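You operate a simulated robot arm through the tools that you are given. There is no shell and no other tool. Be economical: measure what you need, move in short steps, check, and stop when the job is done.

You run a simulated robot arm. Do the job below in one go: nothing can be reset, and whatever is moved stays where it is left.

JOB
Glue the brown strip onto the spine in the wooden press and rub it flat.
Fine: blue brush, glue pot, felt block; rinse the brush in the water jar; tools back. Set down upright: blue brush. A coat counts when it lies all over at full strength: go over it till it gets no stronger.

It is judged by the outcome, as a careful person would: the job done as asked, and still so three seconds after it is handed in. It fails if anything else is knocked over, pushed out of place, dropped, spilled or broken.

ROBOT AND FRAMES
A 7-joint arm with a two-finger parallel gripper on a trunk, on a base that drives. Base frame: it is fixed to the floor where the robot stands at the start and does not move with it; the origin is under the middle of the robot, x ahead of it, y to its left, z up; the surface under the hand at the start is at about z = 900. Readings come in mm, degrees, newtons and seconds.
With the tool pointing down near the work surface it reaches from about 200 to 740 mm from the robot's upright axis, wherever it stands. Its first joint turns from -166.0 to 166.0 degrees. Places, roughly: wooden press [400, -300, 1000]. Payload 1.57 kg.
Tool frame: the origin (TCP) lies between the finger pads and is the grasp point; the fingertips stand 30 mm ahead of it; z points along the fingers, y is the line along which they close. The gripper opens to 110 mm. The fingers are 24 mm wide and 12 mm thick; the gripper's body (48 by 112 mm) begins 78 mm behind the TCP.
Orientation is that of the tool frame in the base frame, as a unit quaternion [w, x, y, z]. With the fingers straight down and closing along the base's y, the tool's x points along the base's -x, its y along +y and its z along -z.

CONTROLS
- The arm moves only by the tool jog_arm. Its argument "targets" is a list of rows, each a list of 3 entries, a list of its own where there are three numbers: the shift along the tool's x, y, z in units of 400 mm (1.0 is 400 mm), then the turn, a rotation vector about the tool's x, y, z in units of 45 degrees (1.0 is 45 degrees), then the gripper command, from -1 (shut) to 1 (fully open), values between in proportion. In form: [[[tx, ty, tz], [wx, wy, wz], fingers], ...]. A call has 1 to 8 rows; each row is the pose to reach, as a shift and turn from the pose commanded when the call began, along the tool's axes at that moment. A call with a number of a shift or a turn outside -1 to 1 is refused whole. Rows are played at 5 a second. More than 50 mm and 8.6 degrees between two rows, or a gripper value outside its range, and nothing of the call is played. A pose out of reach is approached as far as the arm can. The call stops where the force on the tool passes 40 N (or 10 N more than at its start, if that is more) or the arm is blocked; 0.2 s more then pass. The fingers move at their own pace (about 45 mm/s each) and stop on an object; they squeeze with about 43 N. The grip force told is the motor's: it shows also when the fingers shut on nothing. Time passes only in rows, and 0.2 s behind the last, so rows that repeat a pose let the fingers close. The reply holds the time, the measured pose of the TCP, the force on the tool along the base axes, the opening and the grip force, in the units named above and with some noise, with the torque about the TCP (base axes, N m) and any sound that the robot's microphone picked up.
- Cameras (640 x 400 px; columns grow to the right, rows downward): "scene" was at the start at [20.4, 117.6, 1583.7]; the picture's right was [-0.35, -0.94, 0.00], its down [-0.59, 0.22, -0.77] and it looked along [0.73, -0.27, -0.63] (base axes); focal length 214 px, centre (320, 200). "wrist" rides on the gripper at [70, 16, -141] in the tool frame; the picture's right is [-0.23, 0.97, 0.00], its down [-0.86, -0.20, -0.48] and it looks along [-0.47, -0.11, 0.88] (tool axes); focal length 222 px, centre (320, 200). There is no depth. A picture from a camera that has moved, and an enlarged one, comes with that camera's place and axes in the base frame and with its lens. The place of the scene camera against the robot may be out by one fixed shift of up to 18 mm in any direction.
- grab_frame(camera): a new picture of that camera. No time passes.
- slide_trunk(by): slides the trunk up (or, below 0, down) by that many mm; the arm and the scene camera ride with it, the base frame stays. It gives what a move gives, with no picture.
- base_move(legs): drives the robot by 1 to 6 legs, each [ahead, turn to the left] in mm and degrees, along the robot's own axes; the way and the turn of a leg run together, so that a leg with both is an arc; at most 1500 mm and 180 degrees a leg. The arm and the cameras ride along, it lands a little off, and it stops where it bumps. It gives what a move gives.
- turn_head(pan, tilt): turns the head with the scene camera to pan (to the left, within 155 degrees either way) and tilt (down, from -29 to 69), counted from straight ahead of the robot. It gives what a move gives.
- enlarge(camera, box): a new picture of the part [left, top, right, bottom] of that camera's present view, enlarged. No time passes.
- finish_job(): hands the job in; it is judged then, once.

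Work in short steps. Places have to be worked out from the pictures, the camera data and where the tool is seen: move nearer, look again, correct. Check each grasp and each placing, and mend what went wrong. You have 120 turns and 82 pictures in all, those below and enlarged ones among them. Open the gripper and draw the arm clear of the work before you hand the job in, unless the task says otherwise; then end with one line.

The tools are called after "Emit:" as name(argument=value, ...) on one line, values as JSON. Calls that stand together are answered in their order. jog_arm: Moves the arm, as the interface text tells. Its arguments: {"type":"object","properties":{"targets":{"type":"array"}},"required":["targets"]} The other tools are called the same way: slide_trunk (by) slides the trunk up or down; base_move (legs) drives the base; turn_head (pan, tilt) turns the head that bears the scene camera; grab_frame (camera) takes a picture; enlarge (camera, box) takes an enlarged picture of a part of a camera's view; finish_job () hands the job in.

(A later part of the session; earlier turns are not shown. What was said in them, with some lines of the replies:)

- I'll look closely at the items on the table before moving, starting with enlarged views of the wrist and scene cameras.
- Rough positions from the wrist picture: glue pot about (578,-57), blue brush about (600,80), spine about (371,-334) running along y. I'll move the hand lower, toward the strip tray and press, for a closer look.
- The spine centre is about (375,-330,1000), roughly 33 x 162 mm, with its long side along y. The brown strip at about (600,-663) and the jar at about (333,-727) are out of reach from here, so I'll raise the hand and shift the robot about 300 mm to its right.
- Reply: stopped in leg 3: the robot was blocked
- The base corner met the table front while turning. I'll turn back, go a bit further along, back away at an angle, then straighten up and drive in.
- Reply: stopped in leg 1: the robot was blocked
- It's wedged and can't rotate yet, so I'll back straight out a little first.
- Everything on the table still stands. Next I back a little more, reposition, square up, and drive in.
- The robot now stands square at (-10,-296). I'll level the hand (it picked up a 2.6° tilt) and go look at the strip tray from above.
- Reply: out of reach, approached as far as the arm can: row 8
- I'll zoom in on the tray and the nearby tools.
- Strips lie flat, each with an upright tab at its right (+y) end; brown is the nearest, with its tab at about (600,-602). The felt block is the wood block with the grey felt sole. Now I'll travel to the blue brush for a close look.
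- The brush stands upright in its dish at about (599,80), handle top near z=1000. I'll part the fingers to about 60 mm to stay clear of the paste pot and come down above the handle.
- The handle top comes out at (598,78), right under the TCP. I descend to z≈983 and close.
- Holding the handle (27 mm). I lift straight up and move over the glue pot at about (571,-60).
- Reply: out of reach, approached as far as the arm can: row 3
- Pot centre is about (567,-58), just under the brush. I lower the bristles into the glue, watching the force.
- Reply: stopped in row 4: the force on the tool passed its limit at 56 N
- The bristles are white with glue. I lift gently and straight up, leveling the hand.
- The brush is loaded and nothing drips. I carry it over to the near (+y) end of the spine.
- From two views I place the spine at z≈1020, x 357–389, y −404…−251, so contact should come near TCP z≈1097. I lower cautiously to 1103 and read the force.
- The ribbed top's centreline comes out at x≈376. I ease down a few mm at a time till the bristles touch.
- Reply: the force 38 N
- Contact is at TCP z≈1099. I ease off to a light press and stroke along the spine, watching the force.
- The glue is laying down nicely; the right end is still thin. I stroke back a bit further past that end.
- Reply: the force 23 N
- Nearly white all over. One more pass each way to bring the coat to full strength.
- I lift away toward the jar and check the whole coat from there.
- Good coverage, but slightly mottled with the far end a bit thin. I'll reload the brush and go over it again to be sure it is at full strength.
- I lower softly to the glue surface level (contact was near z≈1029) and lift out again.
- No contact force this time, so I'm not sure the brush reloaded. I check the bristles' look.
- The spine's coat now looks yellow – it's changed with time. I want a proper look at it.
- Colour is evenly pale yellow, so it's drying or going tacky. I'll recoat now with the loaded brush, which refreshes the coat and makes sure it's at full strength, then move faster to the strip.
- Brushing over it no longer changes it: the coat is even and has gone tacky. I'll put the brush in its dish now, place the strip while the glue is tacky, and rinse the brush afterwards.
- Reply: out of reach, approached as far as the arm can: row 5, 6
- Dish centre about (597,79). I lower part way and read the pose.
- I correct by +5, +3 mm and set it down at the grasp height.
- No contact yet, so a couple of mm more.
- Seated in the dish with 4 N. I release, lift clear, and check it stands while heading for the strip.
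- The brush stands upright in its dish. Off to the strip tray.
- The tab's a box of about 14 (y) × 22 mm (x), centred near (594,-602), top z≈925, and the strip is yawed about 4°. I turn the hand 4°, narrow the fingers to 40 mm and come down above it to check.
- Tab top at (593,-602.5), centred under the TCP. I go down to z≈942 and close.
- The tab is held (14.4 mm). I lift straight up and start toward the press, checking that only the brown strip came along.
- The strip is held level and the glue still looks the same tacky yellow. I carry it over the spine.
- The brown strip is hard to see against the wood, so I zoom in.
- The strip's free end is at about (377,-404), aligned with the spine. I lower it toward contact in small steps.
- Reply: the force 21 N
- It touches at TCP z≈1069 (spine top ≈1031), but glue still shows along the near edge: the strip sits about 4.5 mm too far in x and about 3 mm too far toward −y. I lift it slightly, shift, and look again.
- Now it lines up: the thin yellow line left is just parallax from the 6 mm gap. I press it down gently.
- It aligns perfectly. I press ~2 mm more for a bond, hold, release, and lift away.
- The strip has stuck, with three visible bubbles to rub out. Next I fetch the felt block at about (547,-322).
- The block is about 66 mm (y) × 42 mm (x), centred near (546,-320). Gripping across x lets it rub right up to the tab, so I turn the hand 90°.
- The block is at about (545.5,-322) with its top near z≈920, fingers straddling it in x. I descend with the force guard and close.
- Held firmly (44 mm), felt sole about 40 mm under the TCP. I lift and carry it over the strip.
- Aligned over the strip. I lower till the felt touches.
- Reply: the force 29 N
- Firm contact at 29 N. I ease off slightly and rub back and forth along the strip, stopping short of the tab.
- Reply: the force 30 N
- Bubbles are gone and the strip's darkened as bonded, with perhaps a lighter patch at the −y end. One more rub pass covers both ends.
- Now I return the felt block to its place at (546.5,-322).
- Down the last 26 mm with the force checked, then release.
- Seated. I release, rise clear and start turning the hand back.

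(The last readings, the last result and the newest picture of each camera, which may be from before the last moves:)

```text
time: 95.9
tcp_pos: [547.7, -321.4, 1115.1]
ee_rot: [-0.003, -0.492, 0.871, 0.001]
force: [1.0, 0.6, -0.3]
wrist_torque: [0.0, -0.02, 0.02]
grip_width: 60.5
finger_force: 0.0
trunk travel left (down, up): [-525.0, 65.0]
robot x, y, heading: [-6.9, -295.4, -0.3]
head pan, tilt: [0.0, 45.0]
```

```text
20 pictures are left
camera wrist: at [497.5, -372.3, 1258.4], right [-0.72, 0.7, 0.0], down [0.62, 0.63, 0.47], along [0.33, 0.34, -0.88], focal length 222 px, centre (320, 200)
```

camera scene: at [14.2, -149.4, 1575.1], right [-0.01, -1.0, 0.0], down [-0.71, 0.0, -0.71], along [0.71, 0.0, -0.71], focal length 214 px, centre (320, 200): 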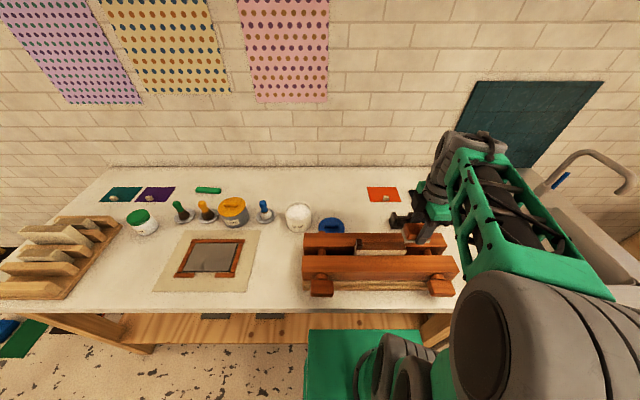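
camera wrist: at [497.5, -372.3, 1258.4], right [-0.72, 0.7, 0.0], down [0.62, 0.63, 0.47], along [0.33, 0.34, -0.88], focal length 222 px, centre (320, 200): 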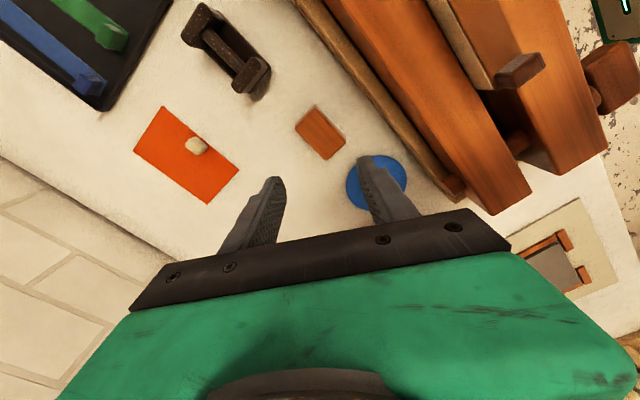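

The block's back in its place. I travel to the brush while turning the hand back to the first orientation.

Emit:
jog_arm(targets=[[[-0.085, 0.052, 0], [0, 0, 0.18], 0.1], [[-0.171, 0.103, 0], [0, 0, 0.36], 0.1], [[-0.257, 0.155, 0], [0, 0, 0.54], 0.1], [[-0.342, 0.206, 0], [0, 0, 0.72], 0.1], [[-0.428, 0.258, 0], [0, 0, 0.9], 0.1]])

Emit:
jog_arm(targets=[[[-0.05, 0.086, 0.01], [0, 0, 0.18], 0.1], [[-0.1, 0.172, 0.03], [0, 0, 0.36], 0.1], [[-0.155, 0.258, 0.05], [0, 0, 0.409], 0.1], [[-0.21, 0.344, 0.08], [0, 0, 0.409], 0.1], [[-0.2615, 0.4295, 0.12], [0, 0, 0.409], 0.1], [[-0.2615, 0.4295, 0.14], [0, 0, 0.409], 0.1]])

Emit:
grab_frame(camera="wrist")

```text
time: 97.1
tcp_pos: [546.9, -122.3, 1115.1]
ee_rot: [-0.003, -0.159, 0.987, -0.001]
force: [-0.4, 0.1, -0.1]
wrist_torque: [-0.04, -0.01, 0.01]
grip_width: 60.5
finger_force: 0.0
trunk travel left (down, up): [-525.0, 65.0]
robot x, y, heading: [-11.0, -296.7, -0.3]
head pan, tilt: [0.0, 45.0]
```

```text
time: 98.5
tcp_pos: [589.7, 74.9, 1058.7]
ee_rot: [-0.003, -0.002, 1.0, -0.001]
force: [0.4, -0.3, -0.6]
wrist_torque: [-0.02, 0.03, 0.01]
grip_width: 60.6
finger_force: 0.0
trunk travel left (down, up): [-525.0, 65.0]
robot x, y, heading: [-7.7, -298.4, -0.2]
head pan, tilt: [0.0, 45.0]
```

```text
19 pictures are left
camera wrist: at [521.3, 91.3, 1201.2], right [0.23, 0.97, 0.0], down [0.86, -0.2, 0.47], along [0.46, -0.11, -0.88], focal length 222 px, centre (320, 200)
```

wrist: 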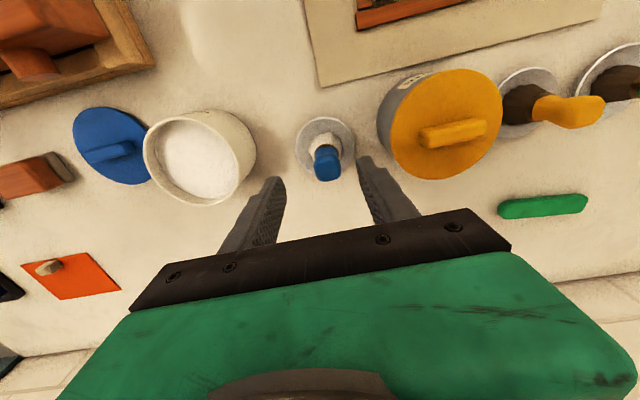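

Brush at about (596,80). I descend onto the handle and grip.

Emit:
jog_arm(targets=[[[-0.0155, 0.011, 0.05], [0, 0, 0], 0.1], [[-0.0155, 0.011, 0.13], [0, 0, 0], 0.1], [[-0.0155, 0.011, 0.197], [0, 0, 0], 0.1], [[-0.0155, 0.011, 0.197], [0, 0, 0], -1], [[-0.0155, 0.011, 0.197], [0, 0, 0], -1], [[-0.0155, 0.011, 0.197], [0, 0, 0], -1], [[-0.0155, 0.011, 0.197], [0, 0, 0], -1]])

```text
time: 100.1
tcp_pos: [594.8, 77.8, 979.9]
ee_rot: [-0.002, -0.001, 1.0, -0.001]
force: [-0.3, 0.6, 0.5]
wrist_torque: [0.01, 0.0, 0.05]
grip_width: 27.3
finger_force: 31.6
trunk travel left (down, up): [-525.0, 65.0]
robot x, y, heading: [-8.0, -297.7, -0.3]
head pan, tilt: [0.0, 45.0]
```

Gripped. I lift and carry the brush across to the water jar at about (338,-730).

Emit:
jog_arm(targets=[[[0, 0, -0.08], [0, 0, 0], -1], [[0, 0, -0.18], [0, 0, 0], -1], [[0.01, 0, -0.28], [0, 0, 0], -1], [[0.04, -0.09, -0.3], [0, 0, 0], -1], [[0.07, -0.19, -0.32], [0, 0, 0], -1], [[0.1, -0.29, -0.34], [0, 0, 0], -1], [[0.125, -0.39, -0.36], [0, 0, 0], -1], [[0.125, -0.5, -0.36], [0, 0, 0], -1]])

Emit:
jog_arm(targets=[[[0.03, -0.105, 0], [0, 0, 0], -1], [[0.06, -0.21, 0], [0, 0, 0], -1], [[0.09, -0.315, 0], [0, 0, 0], -1], [[0.12, -0.42, 0], [0, 0, 0], -1], [[0.15, -0.525, 0], [0, 0, 0], -1], [[0.18, -0.63, 0], [0, 0, 0], -1], [[0.21, -0.735, 0], [0, 0, 0], -1], [[0.24, -0.84, 0], [0, 0, 0], -1]])

Emit:
jog_arm(targets=[[[0.05, -0.1, 0], [0, 0, 0], -1], [[0.1, -0.2, 0], [0, 0, 0], -1], [[0.15, -0.3, 0], [0, 0, 0], -1], [[0.2, -0.4, 0], [0, 0, 0], -1], [[0.25, -0.5, 0], [0, 0, 0], -1], [[0.275, -0.55, 0], [0, 0, 0], -1]])

Emit:
grab_frame(camera="wrist")

```text
time: 101.9
tcp_pos: [548.8, -122.2, 1124.9]
ee_rot: [-0.002, 0.0, 1.0, -0.002]
force: [-0.2, -0.4, -1.1]
wrist_torque: [-0.01, 0.02, -0.02]
grip_width: 27.0
finger_force: 37.8
out of reach, approached as far as the arm can: row 3
trunk travel left (down, up): [-525.0, 65.0]
robot x, y, heading: [-8.4, -296.7, -0.4]
head pan, tilt: [0.0, 45.0]
```

```text
time: 103.7
tcp_pos: [451.5, -459.9, 1125.1]
ee_rot: [-0.003, -0.001, 1.0, -0.001]
force: [0.0, 0.0, -0.6]
wrist_torque: [-0.02, -0.01, -0.02]
grip_width: 27.3
finger_force: 37.7
trunk travel left (down, up): [-525.0, 65.0]
robot x, y, heading: [-7.7, -298.5, -0.3]
head pan, tilt: [0.0, 45.0]
```

```text
time: 105.1
tcp_pos: [342.5, -680.5, 1126.5]
ee_rot: [-0.003, -0.001, 1.0, -0.001]
force: [-0.1, 0.0, -0.6]
wrist_torque: [0.01, 0.01, 0.03]
grip_width: 27.5
finger_force: 38.1
trunk travel left (down, up): [-525.0, 65.0]
robot x, y, heading: [-12.5, -295.8, -0.1]
head pan, tilt: [0.0, 45.0]
```

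```text
18 pictures are left
camera wrist: at [273.5, -663.1, 1268.8], right [0.22, 0.97, 0.0], down [0.86, -0.2, 0.47], along [0.46, -0.11, -0.88], focal length 222 px, centre (320, 200)
```

wrist: 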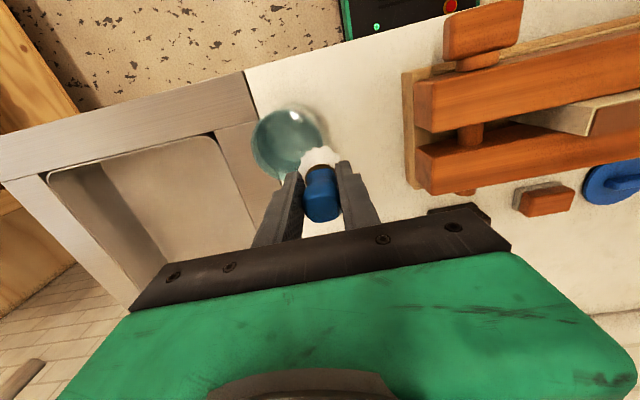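

Emit:
enlarge(camera="wrist", box=[200, 70, 400, 230])

```text
2.50 times, centred on (300, 150) of wrist
camera zoom: at [273.5, -663.1, 1268.8], right [0.22, 0.97, 0.0], down [0.86, -0.2, 0.47], along [0.46, -0.11, -0.88], focal length 555 px, centre (370, 325)
```

zoom: 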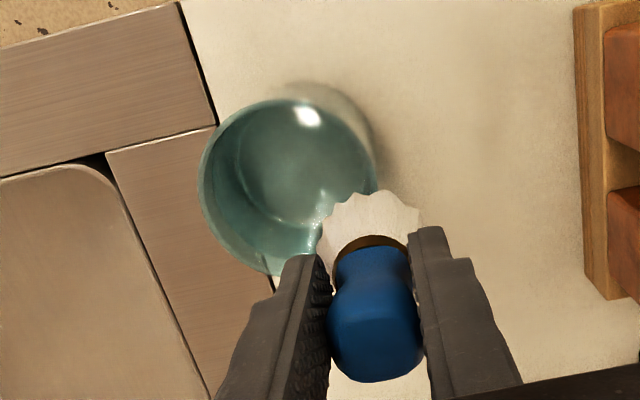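

Jar rim centre is about (336,-725), radius ~42 mm. I centre over it and lower the bristles in.

Emit:
jog_arm(targets=[[[0.016, -0.06, 0], [0, 0, 0], -1], [[0.016, -0.111, 0], [0, 0, 0], -1], [[0.016, -0.111, 0.06], [0, 0, 0], -1], [[0.016, -0.111, 0.12], [0, 0, 0], -1]])

Emit:
enlarge(camera="wrist", box=[200, 70, 440, 230])

```text
time: 106.1
tcp_pos: [336.0, -722.5, 1078.0]
ee_rot: [-0.003, -0.001, 1.0, -0.001]
force: [0.5, 0.9, -1.3]
wrist_torque: [0.02, -0.01, 0.01]
grip_width: 27.2
finger_force: 37.8
trunk travel left (down, up): [-525.0, 65.0]
robot x, y, heading: [-9.2, -297.7, -0.6]
head pan, tilt: [0.0, 45.0]
```

```text
2.50 times, centred on (320, 150) of wrist
camera zoom: at [266.8, -706.1, 1220.5], right [0.23, 0.97, 0.0], down [0.86, -0.2, 0.47], along [0.46, -0.11, -0.88], focal length 555 px, centre (320, 325)
```

zoom: 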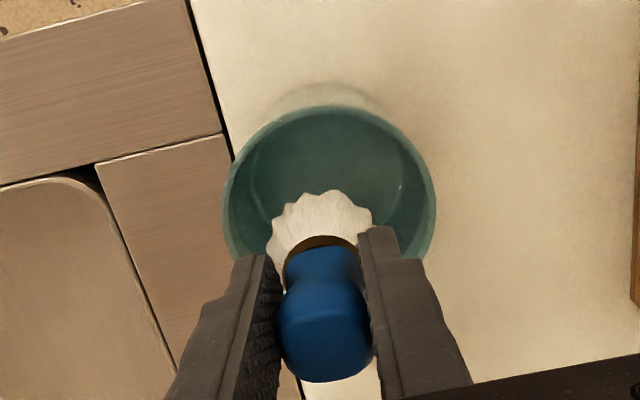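

Centred within ~3 mm. I dip the bristles into the water and swish gently.

Emit:
jog_arm(targets=[[[0, 0.007, 0.08], [0, 0, 0], -1], [[0, 0.007, 0.15], [0, 0, 0], -1], [[0, 0.007, 0.2], [0, 0, 0], -1], [[0.018, 0.007, 0.2], [0, 0, 0], -1], [[-0.018, 0.007, 0.2], [0, 0, 0], -1], [[0.018, 0.007, 0.2], [0, 0, 0], -1], [[-0.018, 0.007, 0.2], [0, 0, 0], -1], [[0, 0.007, 0.2], [0, 0, 0], -1]])

Emit:
enlarge(camera="wrist", box=[200, 70, 440, 230])

```text
time: 107.9
tcp_pos: [335.1, -720.4, 997.6]
ee_rot: [-0.003, -0.001, 1.0, -0.001]
force: [0.4, -0.2, -0.8]
wrist_torque: [-0.01, 0.04, -0.01]
grip_width: 27.6
finger_force: 38.2
trunk travel left (down, up): [-525.0, 65.0]
robot x, y, heading: [-6.6, -295.4, -0.4]
head pan, tilt: [0.0, 45.0]
```

```text
2.50 times, centred on (320, 150) of wrist
camera zoom: at [266.3, -704.1, 1140.7], right [0.23, 0.97, 0.0], down [0.86, -0.2, 0.47], along [0.46, -0.11, -0.88], focal length 555 px, centre (320, 325)
```

zoom: 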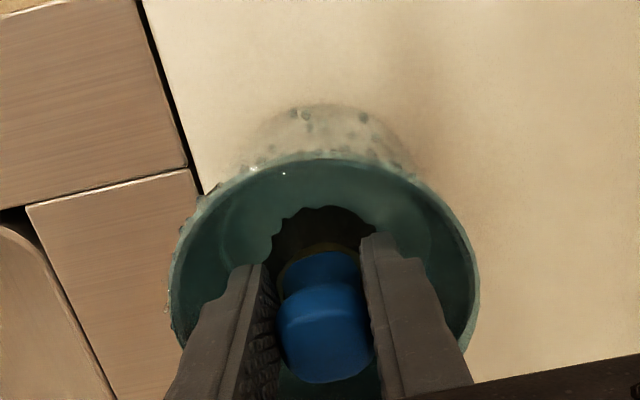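

The bristles are dark brown again – clean. I lift slowly and pause above the jar so it can drip.

Emit:
jog_arm(targets=[[[0, 0, -0.03], [0, 0, 0], -1], [[0, 0, -0.08], [0, 0, 0], -1], [[0, 0, -0.12], [0, 0, 0], -1], [[0, 0, -0.14], [0, 0, 0], -1], [[0, 0, -0.14], [0, 0, 0], -1], [[0, 0, -0.14], [0, 0, 0], -1], [[0, 0, -0.22], [0, 0, 0], -1], [[0, 0, -0.31], [0, 0, 0], -1]])

Emit:
grab_frame(camera="wrist")

```text
time: 109.7
tcp_pos: [335.7, -719.4, 1123.2]
ee_rot: [-0.003, -0.001, 1.0, -0.001]
force: [0.0, 0.3, 0.4]
wrist_torque: [-0.02, 0.02, -0.01]
grip_width: 27.2
finger_force: 38.1
trunk travel left (down, up): [-525.0, 65.0]
robot x, y, heading: [-8.3, -298.3, -0.4]
head pan, tilt: [0.0, 45.0]
```

```text
14 pictures are left
camera wrist: at [267.1, -702.8, 1264.9], right [0.22, 0.97, 0.0], down [0.86, -0.2, 0.47], along [0.46, -0.11, -0.88], focal length 222 px, centre (320, 200)
```

wrist: 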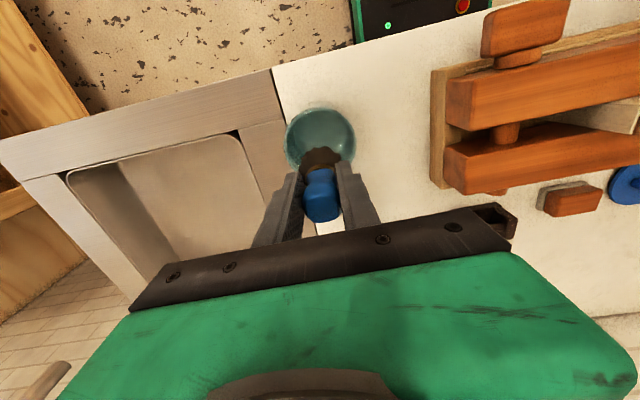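

The brush is clean. I carry it back to its dish.

Emit:
jog_arm(targets=[[[-0.05, 0.09, 0], [0, 0, 0], -1], [[-0.1, 0.18, 0], [0, 0, 0], -1], [[-0.15, 0.27, 0], [0, 0, 0], -1], [[-0.2, 0.37, 0], [0, 0, 0], -1], [[-0.24, 0.46, 0], [0, 0, 0], -1], [[-0.27, 0.56, 0], [0, 0, 0], -1], [[-0.286, 0.648, 0], [0, 0, 0], -1]])

Emit:
jog_arm(targets=[[[-0.03, 0.105, 0], [0, 0, 0], -1], [[-0.06, 0.21, 0], [0, 0, 0], -1], [[-0.09, 0.315, 0], [0, 0, 0], -1], [[-0.12, 0.42, 0], [0, 0, 0], -1], [[-0.15, 0.525, 0], [0, 0, 0], -1], [[-0.18, 0.63, 0], [0, 0, 0], -1], [[-0.21, 0.735, 0], [0, 0, 0], -1], [[-0.245, 0.845, 0], [0, 0, 0], -1]])

Emit:
jog_arm(targets=[[[-0.02, 0.1, 0.01], [0, 0, 0], -1], [[-0.04, 0.2, 0.03], [0, 0, 0], -1], [[-0.06, 0.3, 0.05], [0, 0, 0], -1], [[-0.085, 0.4, 0.08], [0, 0, 0], -1], [[-0.1, 0.47, 0.12], [0, 0, 0], -1], [[-0.115, 0.5, 0.16], [0, 0, 0], -1], [[-0.115, 0.5, 0.2], [0, 0, 0], -1]])

Emit:
enlarge(camera="wrist", box=[200, 70, 440, 230])

```text
time: 111.3
tcp_pos: [450.4, -459.7, 1121.9]
ee_rot: [-0.003, 0.0, 1.0, -0.001]
force: [0.5, -0.9, -0.7]
wrist_torque: [-0.01, 0.0, 0.0]
grip_width: 27.0
finger_force: 37.9
trunk travel left (down, up): [-525.0, 65.0]
robot x, y, heading: [-5.3, -298.9, -0.4]
head pan, tilt: [0.0, 45.0]
```

```text
time: 113.1
tcp_pos: [548.0, -121.2, 1120.2]
ee_rot: [-0.003, -0.001, 1.0, -0.001]
force: [-0.1, 0.4, -1.7]
wrist_torque: [-0.03, 0.03, 0.01]
grip_width: 27.2
finger_force: 37.9
trunk travel left (down, up): [-525.0, 65.0]
robot x, y, heading: [-9.2, -297.7, -0.4]
head pan, tilt: [0.0, 45.0]
```

```text
time: 114.7
tcp_pos: [592.3, 78.6, 1040.3]
ee_rot: [-0.004, -0.001, 1.0, 0.0]
force: [0.8, -0.6, -0.6]
wrist_torque: [-0.02, 0.0, 0.0]
grip_width: 27.2
finger_force: 37.4
trunk travel left (down, up): [-525.0, 65.0]
robot x, y, heading: [-6.8, -294.3, -0.5]
head pan, tilt: [0.0, 45.0]
```

```text
2.50 times, centred on (320, 150) of wrist
camera zoom: at [524.0, 94.5, 1182.2], right [0.23, 0.97, 0.0], down [0.86, -0.2, 0.47], along [0.46, -0.11, -0.88], focal length 555 px, centre (320, 325)
```

zoom: 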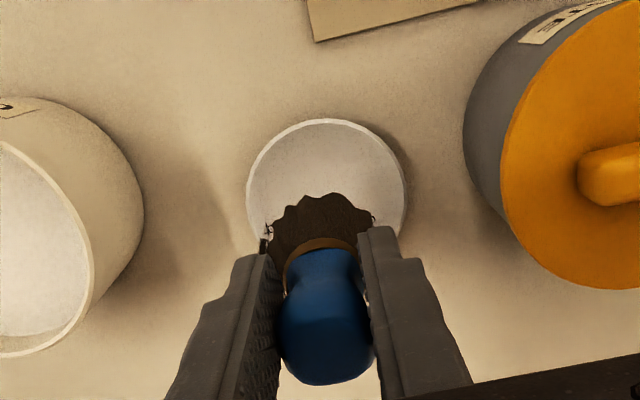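

The dish is at (598,80). I correct +5 mm in x and lower to just above the set-down height.

Emit:
jog_arm(targets=[[[-0.012, 0.002, 0.06], [0, 0, 0], -1], [[-0.012, 0.002, 0.12], [0, 0, 0], -1], [[-0.012, 0.002, 0.145], [0, 0, 0], -1], [[-0.012, 0.002, 0.15], [0, 0, 0], -1], [[-0.012, 0.002, 0.15], [0, 0, 0], -1]])

```text
time: 115.9
tcp_pos: [596.9, 78.7, 980.8]
ee_rot: [-0.002, -0.001, 1.0, 0.0]
force: [-4.3, 0.2, 7.1]
wrist_torque: [0.0, 0.14, 0.0]
grip_width: 27.4
finger_force: 37.6
trunk travel left (down, up): [-525.0, 65.0]
robot x, y, heading: [-6.5, -299.2, -0.2]
head pan, tilt: [0.0, 45.0]
```

Contact at 7 N with a slight sideways push, so I ease back 2 mm in x, then check before release.

Emit:
jog_arm(targets=[[[0.003, 0, -0.004], [0, 0, 0], -1], [[0.006, 0, -0.002], [0, 0, 0], -1], [[0.006, 0, 0], [0, 0, 0], -1]])

Emit:
enlarge(camera="wrist", box=[200, 70, 440, 230])

```text
time: 116.7
tcp_pos: [594.4, 78.3, 980.2]
ee_rot: [-0.003, 0.0, 1.0, 0.0]
force: [0.1, 0.0, -0.2]
wrist_torque: [-0.02, 0.0, 0.0]
grip_width: 27.0
finger_force: 37.9
trunk travel left (down, up): [-525.0, 65.0]
robot x, y, heading: [-9.1, -297.1, -0.3]
head pan, tilt: [0.0, 45.0]
```

```text
2.50 times, centred on (320, 150) of wrist
camera zoom: at [526.3, 95.1, 1121.7], right [0.23, 0.97, 0.0], down [0.86, -0.2, 0.47], along [0.46, -0.11, -0.88], focal length 555 px, centre (320, 325)
```

zoom: 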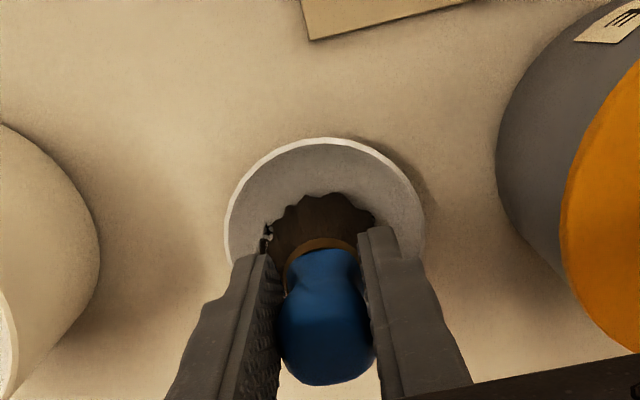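

Now it's free and centred. I lower the last mm to light contact.

Emit:
jog_arm(targets=[[[0, 0, 0.003], [0, 0, 0], -1], [[0, 0, 0.005], [0, 0, 0], -1], [[0, 0, 0.005], [0, 0, 0], -1]])

```text
time: 117.5
tcp_pos: [594.0, 77.6, 979.2]
ee_rot: [-0.002, -0.001, 1.0, -0.001]
force: [0.8, -0.7, 1.1]
wrist_torque: [0.02, -0.08, -0.06]
grip_width: 27.3
finger_force: 37.8
trunk travel left (down, up): [-525.0, 65.0]
robot x, y, heading: [-13.5, -296.9, -0.5]
head pan, tilt: [0.0, 45.0]
```

Light contact, at the same height I gripped it. I release and rise straight up, then check.

Emit:
jog_arm(targets=[[[0, 0, 0.001], [0, 0, 0], -0.2], [[0, 0, 0.001], [0, 0, 0], 0.1], [[0, 0, 0], [0, 0, 0], 0.1], [[0, 0, -0.08], [0, 0, 0], 0.1], [[0, 0, -0.18], [0, 0, 0], 0.1], [[0.06, -0.06, -0.27], [0, 0, 0], 0.1], [[0.14, -0.12, -0.33], [0, 0, 0], 0.1], [[0.2, -0.2, -0.38], [0, 0, 0], 0.1]])

Emit:
grab_frame(camera="scene")

Emit:
enlarge(camera="scene", box=[210, 180, 330, 250])

```text
time: 119.3
tcp_pos: [516.1, -3.7, 1130.8]
ee_rot: [-0.004, -0.001, 1.0, -0.002]
force: [1.2, 0.4, 0.0]
wrist_torque: [-0.01, 0.0, 0.01]
grip_width: 60.3
finger_force: 0.0
trunk travel left (down, up): [-525.0, 65.0]
robot x, y, heading: [-11.6, -296.7, -0.6]
head pan, tilt: [0.0, 45.0]
```

```text
11 pictures are left
camera scene: at [13.5, -149.2, 1575.3], right [0.0, -1.0, 0.0], down [-0.71, 0.0, -0.71], along [0.71, 0.0, -0.71], focal length 214 px, centre (320, 200)
```

scene: 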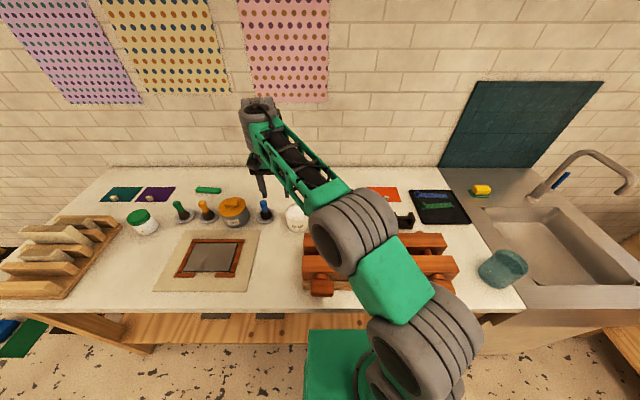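

```text
5.33 times, centred on (270, 215) of scene
camera zoom: at [13.5, -149.2, 1575.3], right [0.0, -1.0, 0.0], down [-0.71, 0.0, -0.71], along [0.71, 0.0, -0.71], focal length 1144 px, centre (587, 120)
```

zoom: 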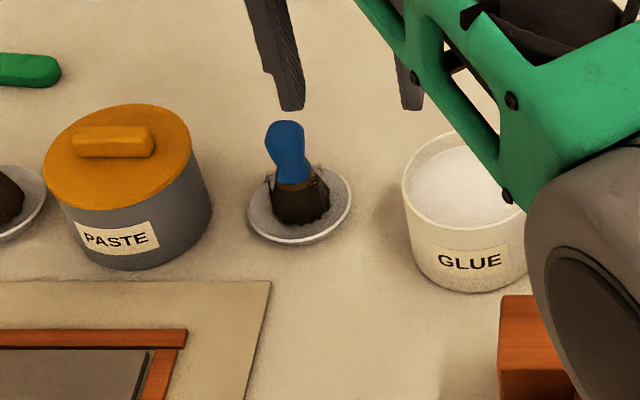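

The brush stands upright and clean. I draw the arm back toward the press to check the strip closely.

Emit:
jog_arm(targets=[[[0.05, -0.08, -0.03], [0, 0, 0], 0.1], [[0.1, -0.16, -0.06], [0, 0, 0], 0.1], [[0.15, -0.24, -0.09], [0, 0, 0], 0.1], [[0.2, -0.33, -0.12], [0, 0, 0], 0.1], [[0.25, -0.41, -0.15], [0, 0, 0], 0.1], [[0.3, -0.49, -0.17], [0, 0, 0], 0.1]])

Emit:
enlarge(camera="wrist", box=[100, 80, 400, 240])

```text
time: 120.7
tcp_pos: [396.1, -198.9, 1199.7]
ee_rot: [-0.003, -0.001, 1.0, -0.001]
force: [-0.9, 0.7, -0.1]
wrist_torque: [-0.04, -0.01, 0.0]
grip_width: 60.6
finger_force: 0.0
trunk travel left (down, up): [-525.0, 65.0]
robot x, y, heading: [-5.1, -296.6, -0.1]
head pan, tilt: [0.0, 45.0]
```

```text
2.13 times, centred on (250, 160) of wrist
camera zoom: at [327.2, -182.0, 1341.6], right [0.23, 0.97, 0.0], down [0.86, -0.2, 0.47], along [0.46, -0.11, -0.88], focal length 474 px, centre (469, 285)
```

zoom: 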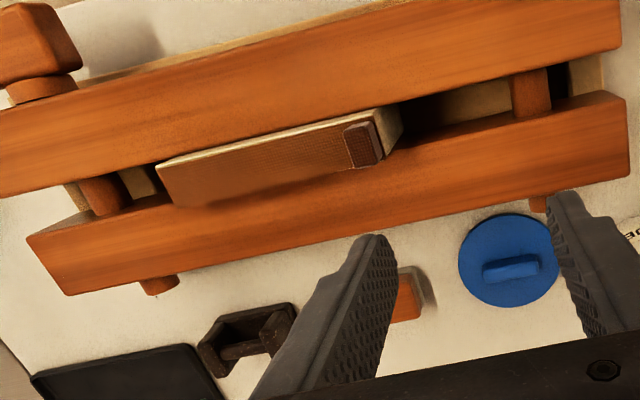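

Emit:
enlarge(camera="wrist", box=[160, 110, 310, 190])

```text
4.27 times, centred on (235, 150) of wrist
camera zoom: at [327.2, -182.0, 1341.6], right [0.23, 0.97, 0.0], down [0.86, -0.2, 0.47], along [0.46, -0.11, -0.88], focal length 948 px, centre (683, 413)
```

zoom: 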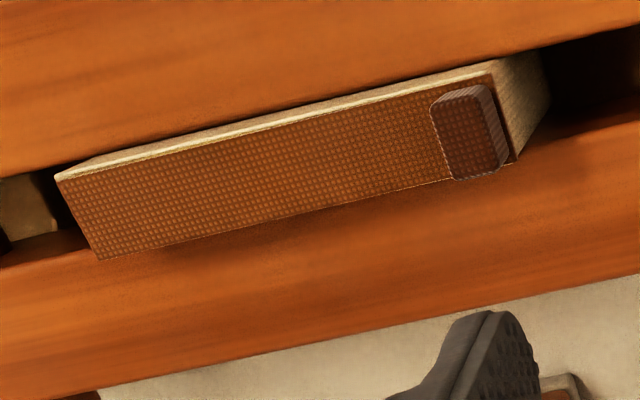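

The strip lies flat and aligned with no bubbles. The tools are back, and the gripper is open and clear, so I hand the job in.

Emit:
finish_job()

```text
The job is handed in.
```

The brown strip is glued along the spine and rubbed flat, the blue brush is rinsed and standing upright in its dish, and the felt block is back in its place.
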